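You operate a simulated robot arm through the tools that you are given. There is no shell and no other tool. Be economical: measure what you need, move in short steps, check, and stop when the job is done.

The job below is to be done with a simulated robot arm. You get a single attempt, and the scene is never put back.

Task
Put the 25 mm steel puck from the top of the low table on the disc there and the 15 mm steel puck on the dotted disc there.
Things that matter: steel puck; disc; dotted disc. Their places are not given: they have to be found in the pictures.

Only the result counts: the job must be done as asked and must still hold three seconds after the hand-in. Knocking over, shifting, dropping, spilling or breaking anything else fails it.

Robot
A 7-joint arm with a two-finger parallel gripper, fixed in place. Base frame: the origin is at the foot of the arm, x ahead of it, y to its left, z up; the work surface is at about z = 0. Lengths are in m, angles in rad, forces in N, time in s.
With the tool pointing down near the work surface it reaches from about 0.22 to 0.58 m from the base axis. Its first joint turns from -1.152 to 1.152 rad. Payload 2.5 kg.
Tool frame: the origin (TCP) lies between the finger pads and is the grasp point; the fingertips stand 0.023 m ahead of it; z points along the fingers, y is the line along which they close. Largest opening 0.094 m; finger width 0.038, thickness 0.01; the body of the gripper, 0.054 by 0.096 m, starts 0.039 m behind the TCP.
Orientation is that of the tool frame in the base frame, as a unit quaternion [x, y, z, w]. With the fingers straight down and closing along the base's y, the tool's x points along the base's -x, its y along +y and its z along -z.

Tools
- The arm moves only by the tool apply_moves. Its argument "steps" is a list of rows, each an object of numbers (a shift or turn left out is 0, a gripper value left out holds the last): "tx", "ty", "tz": the shift along the tool's x, y, z in m; "rx", "ry", "rz": the turn, a rotation vector about the tool's x, y, z in rad. In form: [{"tx": .., "ty": .., "tz": .., "rx": .., "ry": .., "rz": ..}, ...]. A call has 1 to 20 rows; each row shifts and turns the commanded pose from where the row before left it, along the tool's axes as they then stand. "fingers" is the closure, from 0 (fully open) to 1 (shut), set as the call begins (left out, the last holds). A row lasts 0.2 s, in which the tool goes at most 0.05 m and 0.15 rad; a call with a longer step from one row to the next is refused whole, and so is a gripper value outside its range. A pose out of reach is approached as far as the arm can. The call stops where the force on the tool passes 40 N (or 10 N more than at its start, if that is more) or the arm is blocked; 0.2 s more then pass. Each finger travels about 0.108 m/s and halts on what it meets, pressing with about 23 N; the grip force reading is that of the motor and also rises with nothing between the fingers. The clock runs only during rows and for 0.2 s after the last one: add rows that do not move to give the fingers time. The reply holds the time, the measured pose of the TCP, the force on the tool along the base axes, the opening and the grip force, in the units named above and with some noise.
- Cameras (640 x 400 px; columns grow to the right, rows downward): "scene" is fixed at [0.1065, -0.4008, 0.5479]; the picture's right is [0.91, -0.42, 0.00], its down [-0.23, -0.50, -0.83] and it looks along [0.35, 0.75, -0.56] (base axes); focal length 339 px, centre (320, 200). "wrist" rides on the gripper at [-0.039, 0, -0.044] in the tool frame; the picture's right is [0.00, -1.00, 0.00], its down [0.97, 0.00, -0.24] and it looks along [0.24, 0.00, 0.97] (tool axes); focal length 218 px, centre (320, 200).
- camera(camera): a new picture of that camera. No time passes.
- measure_at(camera, pixels): for up to 12 pixels [column, row] of the newest picture of that camera ("zoom" is the newest enlarged one), the place [x, y, z] in the base frame of the surface seen there, good to about 0.002 m. No time passes.
- inspect(camera, box): a new picture of the part [left, top, right, bottom] of that camera's present view, enlarged. No time passes.
- close_job(): hands the job in; it is judged then, once.

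Go step by step. Measure first, check grasps and placings, and put right what went wrong. The budget is 60 turns and 30 pictures, counting those below and the enlarged ones. Unless the task says otherwise, let go and move clear before handing in, and close with one line.

The tools are called after "Request:" as a command line: name --argument value ..., lists and objects as JSON in quotes. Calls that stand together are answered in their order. apply_moves: Moves the arm, as the interface text tells. Its arguments: {"type":"object","properties":{"steps":{"type":"array","items":{"type":"object","properties":{"tx":{"type":"number"},"ty":{"type":"number"},"tz":{"type":"number"},"rx":{"type":"number"},"ry":{"type":"number"},"rz":{"type":"number"}}}},"fingers":{"type":"number"}},"required":["steps"]} The other tools are called the same way: camera (camera) takes a picture; measure_at (camera, pixels) gives the place of the surface under pixels of a picture; inspect (camera, box) takes an enlarged picture of a part of a camera's view; close_job () hands the job in.

At the start:

```text
time_s: 0.0
eef_pos: [0.4279, -0.0329, 0.3014]
tcp_rot: [0.0, 1.0, 0.0, 0.0]
ft_force: [-0.9, -0.6, 0.6]
grip_width: 0.0938
grip_force: 0.1
```

scene: 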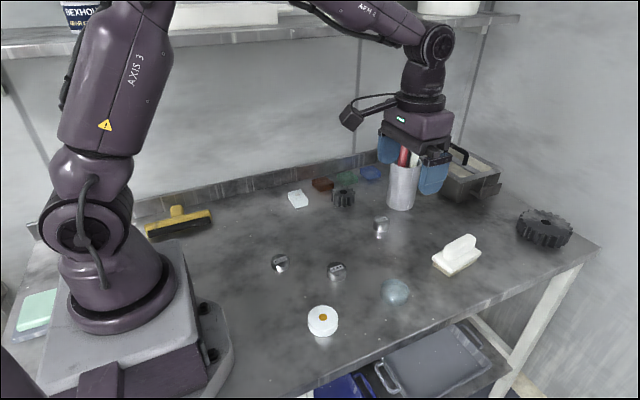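
wrist: 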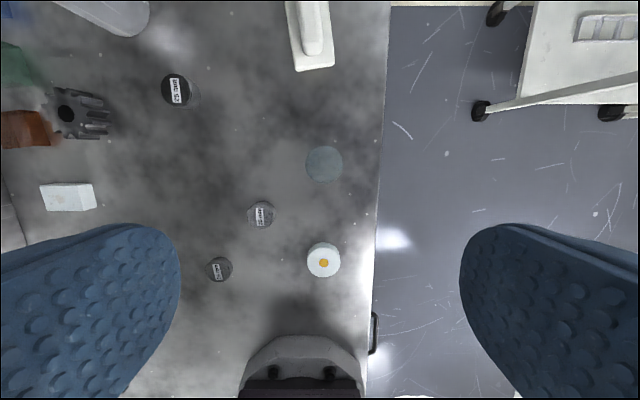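

I see three labelled pucks in the wrist view, near (177,91), (261,214) and (219,269), plus a bluish disc at (324,164) and a white disc with an orange dot at (324,261). I'll enlarge these to read the labels.

Request:
inspect --camera "wrist" --box '[190, 130, 370, 290]'

Request:
inspect --camera "wrist" --box '[130, 50, 230, 130]'

Request:
inspect --camera "scene" --box '[250, 180, 490, 340]'

Request:
measure_at --camera "wrist" --pixels '[[177, 91], [261, 214], [219, 269], [324, 164], [324, 261], [306, 164], [342, 164], [324, 146], [324, 182], [310, 261], [240, 240]]'

```text
2.50 times, centred on (280, 210) of wrist
```

zoom: 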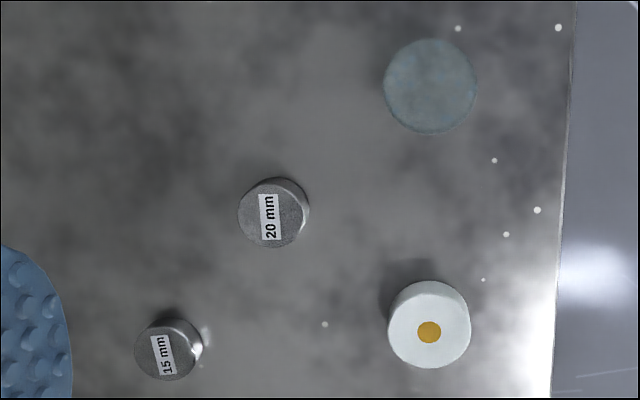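

```text
5.00 times, centred on (180, 90) of wrist
```

zoom: 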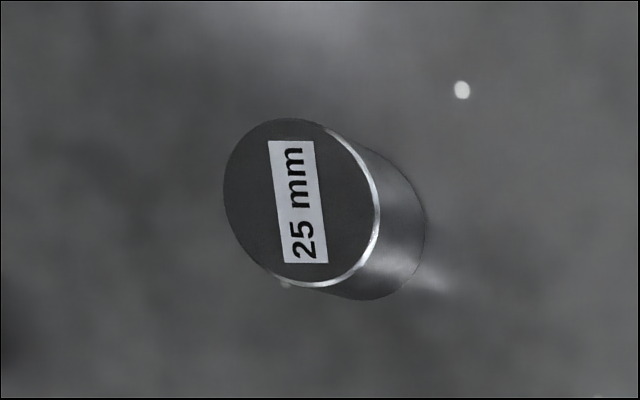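

```text
2.50 times, centred on (370, 260) of scene
```

zoom: 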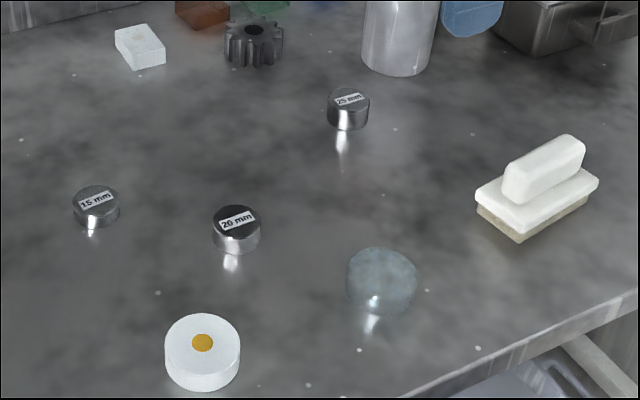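

```text
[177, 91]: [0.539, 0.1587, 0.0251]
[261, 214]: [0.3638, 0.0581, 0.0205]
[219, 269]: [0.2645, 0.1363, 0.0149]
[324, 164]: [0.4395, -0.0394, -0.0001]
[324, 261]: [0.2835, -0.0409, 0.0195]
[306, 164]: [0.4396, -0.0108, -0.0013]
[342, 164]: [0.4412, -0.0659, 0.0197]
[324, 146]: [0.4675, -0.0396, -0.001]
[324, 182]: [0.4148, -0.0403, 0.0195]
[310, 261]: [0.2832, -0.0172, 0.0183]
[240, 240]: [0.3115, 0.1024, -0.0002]
```

The labels read 25 mm at about (0.539, 0.159), 20 mm at (0.364, 0.058) and 15 mm at (0.265, 0.136). The glass-like plain disc sits near (0.440, -0.039) and the dotted one near (0.284, -0.041). Next I'll measure the obstacles around the 25 mm puck and move partway above it.

Request:
measure_at --camera "scene" --pixels '[[402, 190], [402, 168], [388, 190], [416, 190], [382, 221], [343, 198], [405, 155], [458, 250], [432, 178], [385, 150], [460, 240], [323, 314]]'

Request:
apply_moves --steps '[{"tx": -0.02, "ty": 0.04, "tz": 0.0}, {"tx": -0.02, "ty": 0.04}, {"tx": -0.02, "ty": 0.04}, {"tx": -0.02, "ty": 0.04, "tz": 0.0}, {"tx": -0.01, "ty": 0.03, "tz": 0.02}, {"tz": 0.04}, {"tz": 0.04}]' --fingers 0

Request:
camera --camera "wrist"

```text
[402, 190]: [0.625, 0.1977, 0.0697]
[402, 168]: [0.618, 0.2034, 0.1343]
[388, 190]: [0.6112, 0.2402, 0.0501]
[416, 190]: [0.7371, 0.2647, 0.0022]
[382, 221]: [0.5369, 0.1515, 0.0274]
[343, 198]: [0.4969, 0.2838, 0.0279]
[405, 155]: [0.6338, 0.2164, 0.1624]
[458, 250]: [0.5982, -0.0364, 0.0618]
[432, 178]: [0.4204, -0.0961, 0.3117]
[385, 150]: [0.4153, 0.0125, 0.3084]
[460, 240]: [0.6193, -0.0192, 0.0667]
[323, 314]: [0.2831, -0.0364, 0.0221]
```

```text
time_s: 1.6
eef_pos: [0.5178, 0.156, 0.1996]
tcp_rot: [0.0, 1.0, 0.0, 0.0]
ft_force: [0.1, -0.1, -0.7]
grip_width: 0.0942
grip_force: 0.1
```

```text
24 pictures are left
```

wrist: 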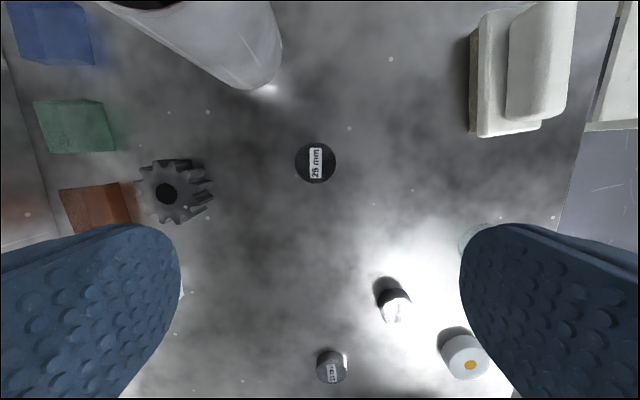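

The 25 mm puck is at (316,163), and the cup edge is at (250,88)–(282,60). I'll measure the puck's centre and edges and the cup's clearance.

Request:
measure_at --camera "wrist" --pixels '[[316, 163], [298, 163], [333, 163], [316, 147], [316, 180], [250, 86], [278, 60], [270, 20], [215, 65], [180, 45], [280, 40], [262, 5]]'

Request:
inspect --camera "scene" --box '[320, 60, 520, 240]'

```text
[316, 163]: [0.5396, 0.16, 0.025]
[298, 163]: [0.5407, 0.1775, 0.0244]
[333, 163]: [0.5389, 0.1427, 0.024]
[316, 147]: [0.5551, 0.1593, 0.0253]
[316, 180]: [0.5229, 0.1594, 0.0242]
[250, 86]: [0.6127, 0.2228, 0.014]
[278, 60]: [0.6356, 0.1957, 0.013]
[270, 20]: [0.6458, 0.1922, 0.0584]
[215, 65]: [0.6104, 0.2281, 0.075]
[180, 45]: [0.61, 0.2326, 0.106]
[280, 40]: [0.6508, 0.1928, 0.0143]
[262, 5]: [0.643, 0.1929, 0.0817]
```

```text
2.22 times, centred on (420, 150) of scene
```

zoom: 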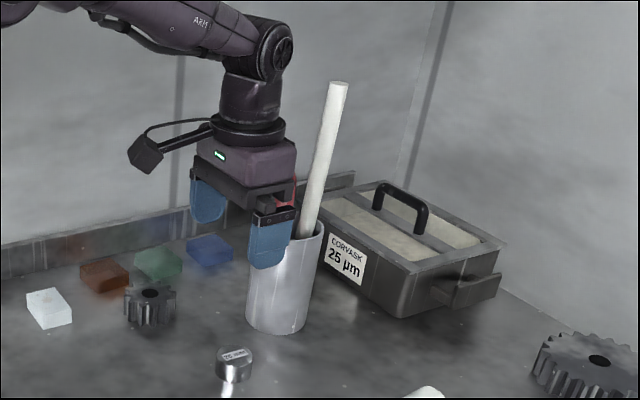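

The puck centre is about (0.539, 0.160). The cup starts at x≈0.61, so there is clearance. I'll descend around the puck and then close.

Request:
apply_moves --steps '[{"tx": -0.0215, "ty": 0.004}, {"tz": 0.04}, {"tz": 0.04}, {"tz": 0.04}, {"tz": 0.03}, {"tz": 0.0216}, {}]' --fingers 0

Request:
apply_moves --steps '[{}, {}, {}, {}]' --fingers 1

```text
time_s: 3.2
eef_pos: [0.5409, 0.1603, 0.0278]
tcp_rot: [0.0, 1.0, 0.001, 0.0]
ft_force: [0.0, 0.2, -0.7]
grip_width: 0.0938
grip_force: 0.1
```

```text
time_s: 4.2
eef_pos: [0.5407, 0.1597, 0.0289]
tcp_rot: [0.0, 1.0, 0.0, 0.001]
ft_force: [1.3, 1.1, 0.1]
grip_width: 0.0406
grip_force: 23.1
```

The puck is held (opening 0.0406, grip force 23). I'll lift, carry it above the plain disc and look.

Request:
apply_moves --steps '[{"tz": -0.03}, {"tz": -0.03}, {"tz": -0.04}, {"tx": 0.02, "ty": -0.04}, {"tx": 0.02, "ty": -0.04}, {"tx": 0.02, "ty": -0.04}, {"tx": 0.02, "ty": -0.04}, {"tx": 0.02, "ty": -0.04}, {}]' --fingers 1

Request:
camera --camera "wrist"

Request:
inspect --camera "scene" --box '[300, 200, 460, 340]'

```text
time_s: 6.2
eef_pos: [0.4442, -0.0421, 0.1298]
tcp_rot: [-0.001, 1.0, 0.0, 0.0]
ft_force: [0.3, -0.1, -2.8]
grip_width: 0.0409
grip_force: 23.1
```

```text
22 pictures are left
```

wrist: 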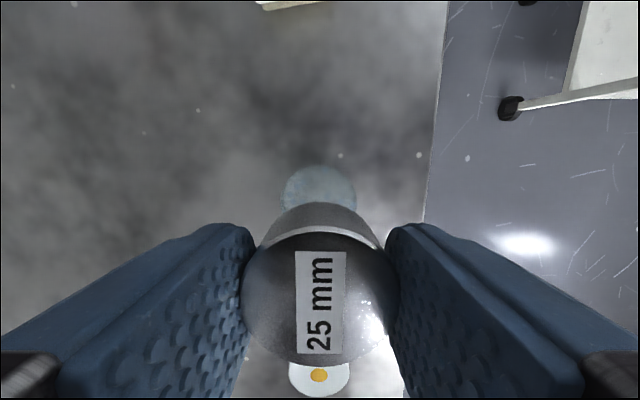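

```text
2.86 times, centred on (380, 270) of scene
```

zoom: 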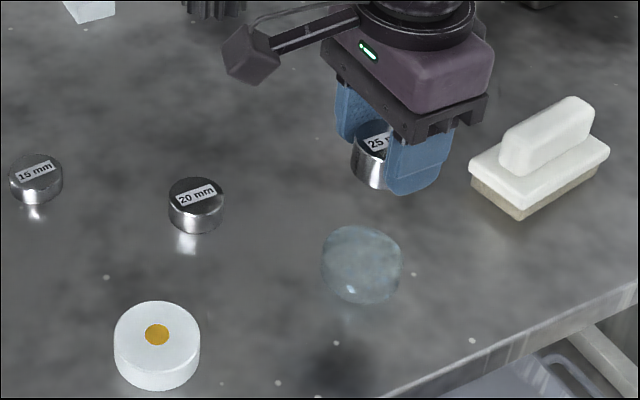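

The plain disc shows at (319,165+), which puts its centre at about (0.440, -0.040). I'll take a still reading to settle the pose noise, and probe some points.

Request:
apply_moves --steps '[{}, {}]'

Request:
measure_at --camera "wrist" --pixels '[[319, 168], [319, 185], [290, 195], [348, 195], [284, 195], [354, 195], [319, 230], [319, 300], [319, 250], [319, 350]]'

Request:
measure_at --camera "zoom" --pixels '[[362, 230], [362, 250], [345, 255], [385, 250], [362, 290], [362, 298], [326, 262], [400, 262], [350, 280], [375, 270]]'

```text
time_s: 6.8
eef_pos: [0.4433, -0.0407, 0.1296]
tcp_rot: [0.0, 1.0, 0.0, 0.001]
ft_force: [0.4, -0.5, -3.3]
grip_width: 0.0409
grip_force: 23.4
```

```text
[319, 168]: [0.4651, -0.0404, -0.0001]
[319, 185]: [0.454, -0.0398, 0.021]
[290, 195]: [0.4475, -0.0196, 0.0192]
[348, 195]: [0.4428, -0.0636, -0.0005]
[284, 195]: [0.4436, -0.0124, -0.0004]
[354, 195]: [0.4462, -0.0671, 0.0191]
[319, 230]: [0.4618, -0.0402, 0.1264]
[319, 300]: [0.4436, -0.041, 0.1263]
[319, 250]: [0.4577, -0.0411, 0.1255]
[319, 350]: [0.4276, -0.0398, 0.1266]
```

```text
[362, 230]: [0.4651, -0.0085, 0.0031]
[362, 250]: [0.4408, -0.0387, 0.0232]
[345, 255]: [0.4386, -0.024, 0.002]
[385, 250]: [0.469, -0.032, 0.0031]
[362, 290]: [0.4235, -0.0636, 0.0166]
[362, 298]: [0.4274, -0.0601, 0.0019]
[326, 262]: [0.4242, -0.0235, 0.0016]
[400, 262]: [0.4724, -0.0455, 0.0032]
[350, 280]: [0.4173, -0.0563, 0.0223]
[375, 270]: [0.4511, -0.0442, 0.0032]
```

The disc top is at z≈0.020. The held puck is centred at about (0.4435, -0.0405) with its bottom at ≈0.1015. I'll shift 3 mm in -x and descend to just above contact.

Request:
apply_moves --steps '[{"tx": 0.003, "tz": 0.02}, {"tz": 0.03}, {"tz": 0.02}, {"tz": 0.007}, {}, {}]'

Request:
inspect --camera "scene" --box '[340, 220, 460, 320]'

Request:
camera --camera "wrist"

```text
time_s: 8.2
eef_pos: [0.4356, -0.0413, 0.053]
tcp_rot: [-0.001, 1.0, 0.0, 0.0]
ft_force: [0.5, -0.6, -3.0]
grip_width: 0.0409
grip_force: 23.1
```

```text
4.00 times, centred on (400, 270) of scene
```

zoom: 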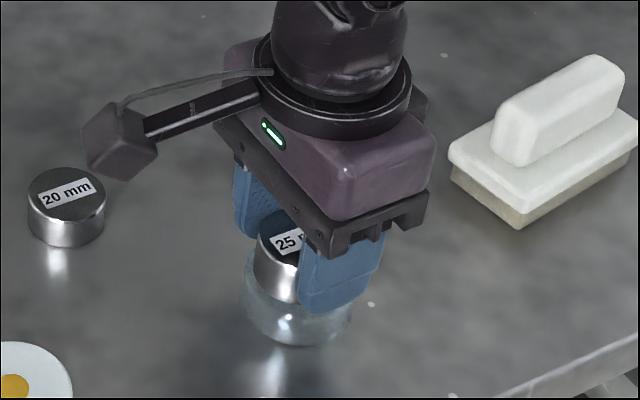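

```text
19 pictures are left
```

wrist: 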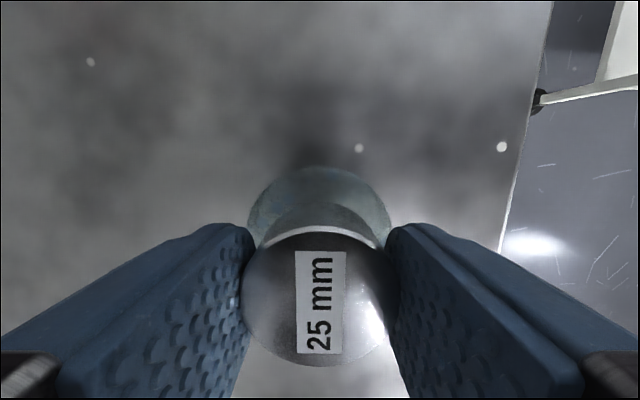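

The disc's far rim at row 166 shows the puck is about 3 mm too far in -x, while y is aligned (columns 248–391 against 241–399). I'll shift +3 mm and lower gently.

Request:
apply_moves --steps '[{"tx": -0.003}, {"tz": 0.0015}, {"tz": 0.001}, {"tz": 0.001}, {}]'

```text
time_s: 9.4
eef_pos: [0.4401, -0.039, 0.0495]
tcp_rot: [0.0, 1.0, 0.0, 0.001]
ft_force: [-0.3, -0.5, -1.9]
grip_width: 0.0407
grip_force: 22.8
```

Request:
apply_moves --steps '[{"tz": 0.001}, {}]'

Request:
inspect --camera "scene" --box '[370, 260, 430, 310]'

```text
time_s: 10.0
eef_pos: [0.4397, -0.038, 0.0486]
tcp_rot: [0.0, 1.0, 0.0, 0.0]
ft_force: [-0.7, 0.8, -0.2]
grip_width: 0.0409
grip_force: 23.0
```

```text
8.00 times, centred on (400, 285) of scene
```

zoom: 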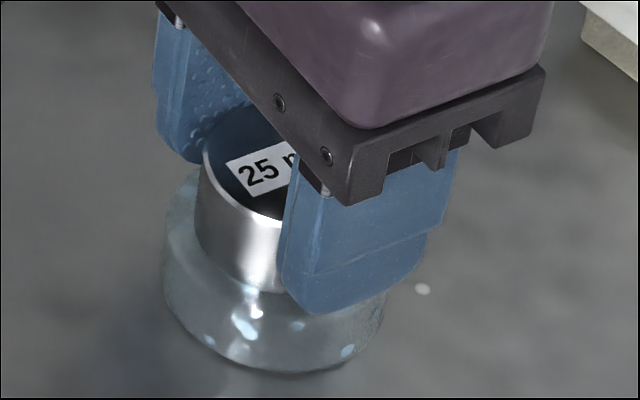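

The z force rose from -3 to about 0, so the puck's weight is now on the disc. I'll open and then rise.

Request:
apply_moves --steps '[{}, {}, {}, {}]' --fingers 0

Request:
apply_moves --steps '[{"tz": -0.02}, {"tz": -0.04}, {"tz": -0.04}, {}]'

Request:
camera --camera "wrist"

```text
time_s: 11.0
eef_pos: [0.4383, -0.0386, 0.0489]
tcp_rot: [-0.001, 1.0, -0.001, 0.0]
ft_force: [0.3, 0.0, -0.6]
grip_width: 0.0936
grip_force: 0.0
```

```text
time_s: 12.0
eef_pos: [0.4384, -0.0432, 0.1484]
tcp_rot: [0.0, 1.0, 0.0, 0.001]
ft_force: [0.1, 1.2, 0.0]
grip_width: 0.0939
grip_force: 0.0
```

```text
17 pictures are left
```

wrist: 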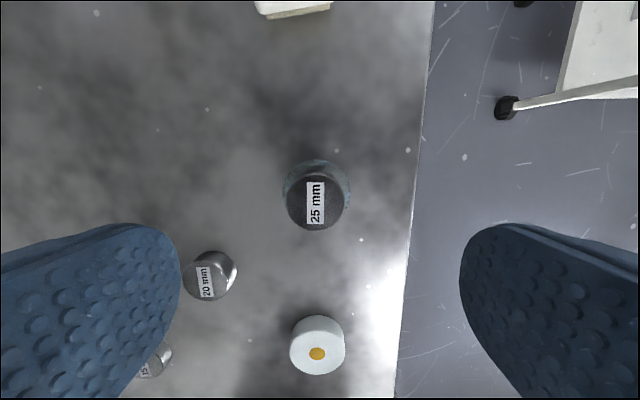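

The 25 mm puck stands on the plain disc at (318,200), well inside its rim. Next I'll move above the 15 mm puck.

Request:
apply_moves --steps '[{"tx": 0.03, "ty": 0.03}, {"tx": 0.03, "ty": 0.03}, {"tx": 0.03, "ty": 0.03}, {"tx": 0.03, "ty": 0.03}, {"tx": 0.03, "ty": 0.03}, {"tx": 0.025, "ty": 0.025}, {}]'

Request:
camera --camera "wrist"

```text
time_s: 13.6
eef_pos: [0.2615, 0.1369, 0.1465]
tcp_rot: [0.001, 1.0, 0.0, -0.001]
ft_force: [-0.7, -0.1, 0.5]
grip_width: 0.0942
grip_force: 0.1
```

```text
16 pictures are left
```

wrist: 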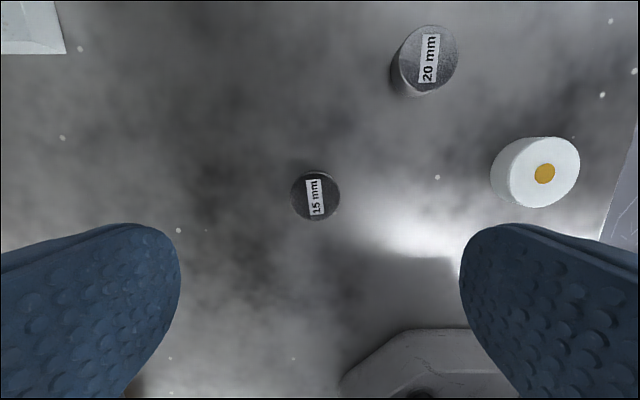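

The 15 mm puck is at (316,196). The robot's foot plate appears at (430,350), so I'll measure both along with the dotted disc.

Request:
measure_at --camera "wrist" --pixels '[[316, 196], [293, 196], [338, 196], [316, 174], [316, 218], [430, 335], [360, 370], [430, 370], [545, 173], [545, 140], [545, 203], [578, 170]]'

```text
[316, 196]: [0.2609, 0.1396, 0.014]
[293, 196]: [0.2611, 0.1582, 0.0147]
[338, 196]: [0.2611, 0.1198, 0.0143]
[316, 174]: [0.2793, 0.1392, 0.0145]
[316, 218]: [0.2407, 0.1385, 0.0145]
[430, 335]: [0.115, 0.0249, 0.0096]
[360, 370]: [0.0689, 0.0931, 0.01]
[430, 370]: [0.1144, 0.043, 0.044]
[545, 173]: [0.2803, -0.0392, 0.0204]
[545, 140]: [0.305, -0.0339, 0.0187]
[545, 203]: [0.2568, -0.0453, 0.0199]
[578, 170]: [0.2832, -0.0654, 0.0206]
```

The puck centre is (0.2605, 0.139), and the foot plate is far away at x<0.12. I'll descend and grip.

Request:
apply_moves --steps '[{"ty": 0.002, "tx": 0.001, "tz": 0.03}, {"tz": 0.04}, {"tz": 0.03}, {"tz": 0.019}, {}]' --fingers 0

Request:
apply_moves --steps '[{}, {}, {}, {}]' --fingers 1

```text
time_s: 14.8
eef_pos: [0.2619, 0.1383, 0.0291]
tcp_rot: [0.0, 1.0, -0.001, 0.0]
ft_force: [0.0, -0.4, -0.4]
grip_width: 0.0941
grip_force: 0.1
```

```text
time_s: 15.8
eef_pos: [0.2614, 0.1378, 0.03]
tcp_rot: [0.0, 1.0, 0.0, 0.0]
ft_force: [1.0, -0.1, 0.4]
grip_width: 0.0406
grip_force: 23.7
```

It's gripped (0.0406). I'll lift and carry it above the dotted disc.

Request:
apply_moves --steps '[{"tz": -0.03}, {"tz": -0.04}, {"tz": -0.02}, {"tx": -0.005, "ty": -0.045}, {"tx": -0.005, "ty": -0.045}, {"tx": -0.005, "ty": -0.045}, {"tx": -0.005, "ty": -0.043}, {}, {}]'

Request:
camera --camera "wrist"

```text
time_s: 17.8
eef_pos: [0.284, -0.0416, 0.1192]
tcp_rot: [0.0, 1.0, 0.001, 0.0]
ft_force: [0.3, 0.2, -1.6]
grip_width: 0.0408
grip_force: 22.7
```

```text
15 pictures are left
```

wrist: 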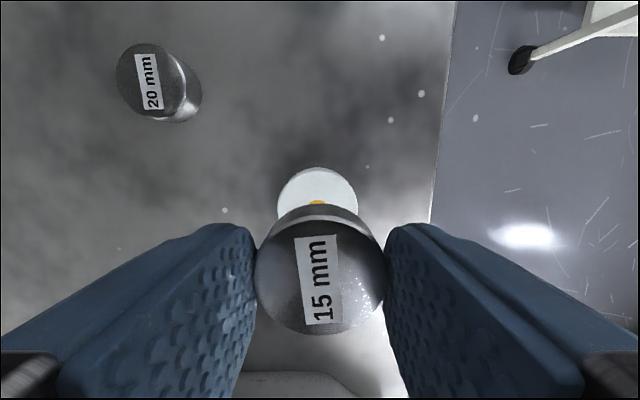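

The dotted disc spans columns 277–358 and the held puck 253–387. I'll measure both for alignment.

Request:
measure_at --camera "wrist" --pixels '[[317, 176], [317, 170], [317, 201], [281, 197], [354, 197], [320, 225], [320, 330], [257, 270], [383, 270], [317, 180]]'

Request:
measure_at --camera "scene" --pixels '[[323, 318], [310, 317], [337, 317]]'

```text
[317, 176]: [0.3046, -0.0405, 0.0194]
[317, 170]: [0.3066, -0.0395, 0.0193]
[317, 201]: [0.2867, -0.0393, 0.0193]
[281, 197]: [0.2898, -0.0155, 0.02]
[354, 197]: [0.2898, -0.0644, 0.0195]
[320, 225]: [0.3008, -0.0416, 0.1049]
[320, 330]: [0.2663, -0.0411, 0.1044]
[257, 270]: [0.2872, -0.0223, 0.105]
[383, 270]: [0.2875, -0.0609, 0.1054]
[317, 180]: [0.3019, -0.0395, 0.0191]
```

```text
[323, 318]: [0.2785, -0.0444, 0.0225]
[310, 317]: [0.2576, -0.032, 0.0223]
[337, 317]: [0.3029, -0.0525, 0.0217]
```

The disc centre is ≈(0.2815, -0.040), top z 0.0195. The puck is at ≈(0.284, -0.0416), bottom ≈0.090. I'll correct and descend close.

Request:
apply_moves --steps '[{"tx": 0.0025, "ty": 0.0017, "tz": 0.02}, {"tz": 0.03}, {"tz": 0.014}, {}, {}]'

Request:
camera --camera "wrist"

Request:
inspect --camera "scene" --box '[280, 270, 370, 345]'

```text
time_s: 19.0
eef_pos: [0.2809, -0.0384, 0.0551]
tcp_rot: [0.0, 1.0, -0.001, 0.0]
ft_force: [-0.7, 0.0, -1.5]
grip_width: 0.0407
grip_force: 23.1
```

```text
14 pictures are left
```

wrist: 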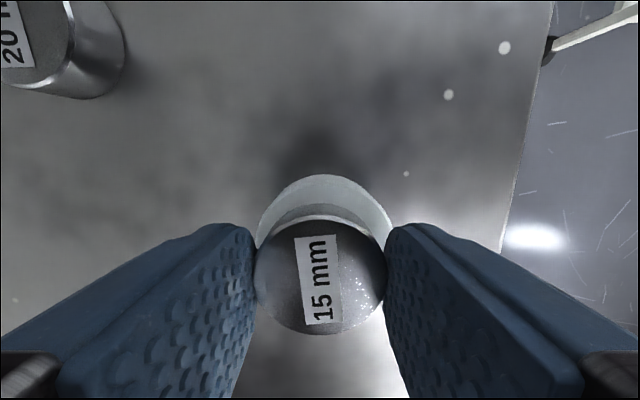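

```text
5.33 times, centred on (325, 308) of scene
```

zoom: 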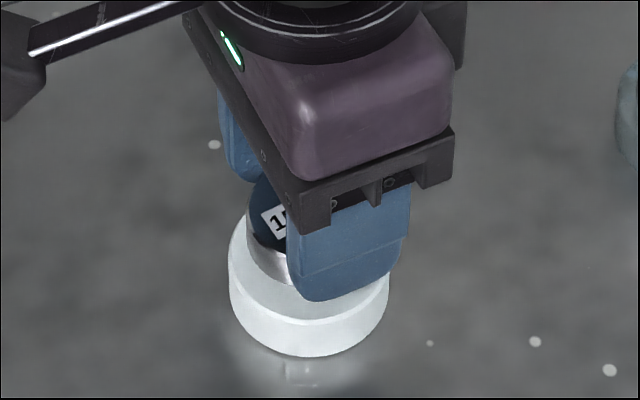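

The disc's apex at column 324 against the puck's 320 gives an offset of about 1 mm. I'll nudge and lower slowly.

Request:
apply_moves --steps '[{"tx": 0.001, "ty": -0.001}, {"tz": 0.002}, {"tz": 0.0015}, {"tz": 0.001}, {}, {}]'

```text
time_s: 20.4
eef_pos: [0.28, -0.0412, 0.0492]
tcp_rot: [0.0, 1.0, 0.0, 0.0]
ft_force: [-0.7, 0.4, -2.4]
grip_width: 0.0408
grip_force: 22.8
```

Request:
apply_moves --steps '[{"tz": 0.001}, {}]'

Request:
inspect --camera "scene" --box '[295, 290, 355, 340]'

```text
time_s: 21.0
eef_pos: [0.2789, -0.0413, 0.0484]
tcp_rot: [0.0, 1.0, 0.001, 0.0]
ft_force: [-4.6, 0.3, 16.0]
grip_width: 0.0406
grip_force: 22.4
```

```text
8.00 times, centred on (325, 315) of scene
```

zoom: 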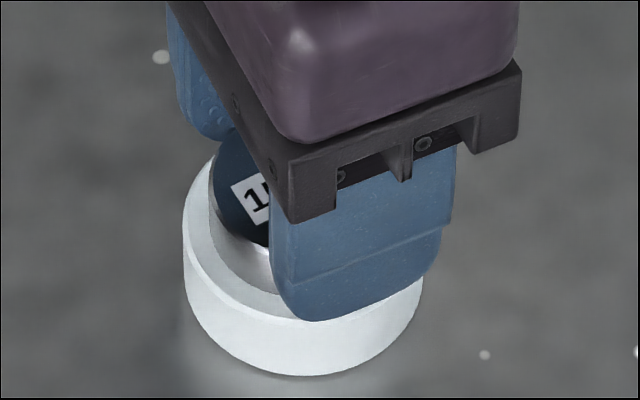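

Contact is firm (16 N). I'll back off 0.5 mm, release and rise.

Request:
apply_moves --steps '[{"tz": -0.0006}, {}]'

Request:
apply_moves --steps '[{}, {}, {}, {}]' --fingers 0

Request:
apply_moves --steps '[{"tz": -0.02}, {"tz": -0.04}, {"tz": -0.04}, {"tz": -0.04}, {}]'

Request:
camera --camera "wrist"

Request:
inspect --camera "scene" --box '[260, 190, 460, 340]'

```text
time_s: 21.6
eef_pos: [0.2811, -0.0402, 0.0505]
tcp_rot: [0.0, 1.0, 0.001, 0.0]
ft_force: [-0.2, -0.3, -1.9]
grip_width: 0.0407
grip_force: 22.6
```

```text
time_s: 22.6
eef_pos: [0.2807, -0.0414, 0.0483]
tcp_rot: [0.0, 1.0, 0.0, 0.001]
ft_force: [0.3, 1.0, -0.3]
grip_width: 0.0938
grip_force: 0.1
```

```text
time_s: 23.8
eef_pos: [0.2788, -0.041, 0.1926]
tcp_rot: [-0.001, 1.0, 0.0, 0.0]
ft_force: [-0.6, 0.0, -0.3]
grip_width: 0.0938
grip_force: 0.0
```

```text
11 pictures are left
```

wrist: 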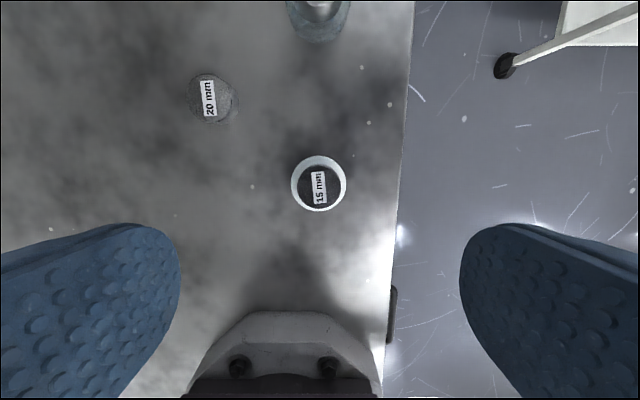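

```text
2.67 times, centred on (360, 265) of scene
```

zoom: 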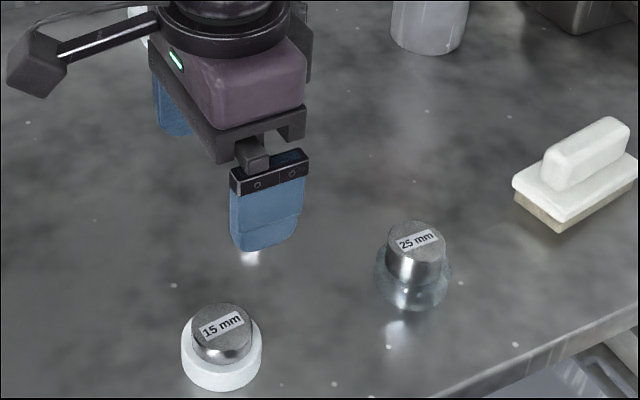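

Both pucks rest well inside their discs (wrist (319,185), zoom (412,250)). The 20 mm puck is untouched and the arm is clear, so I'm handing in.

Request:
close_job

```text
The job is handed in.
```

The 25 mm puck is on the plain disc and the 15 mm puck is on the dotted disc; both were centred and stable in the last pictures, and the job is handed in.
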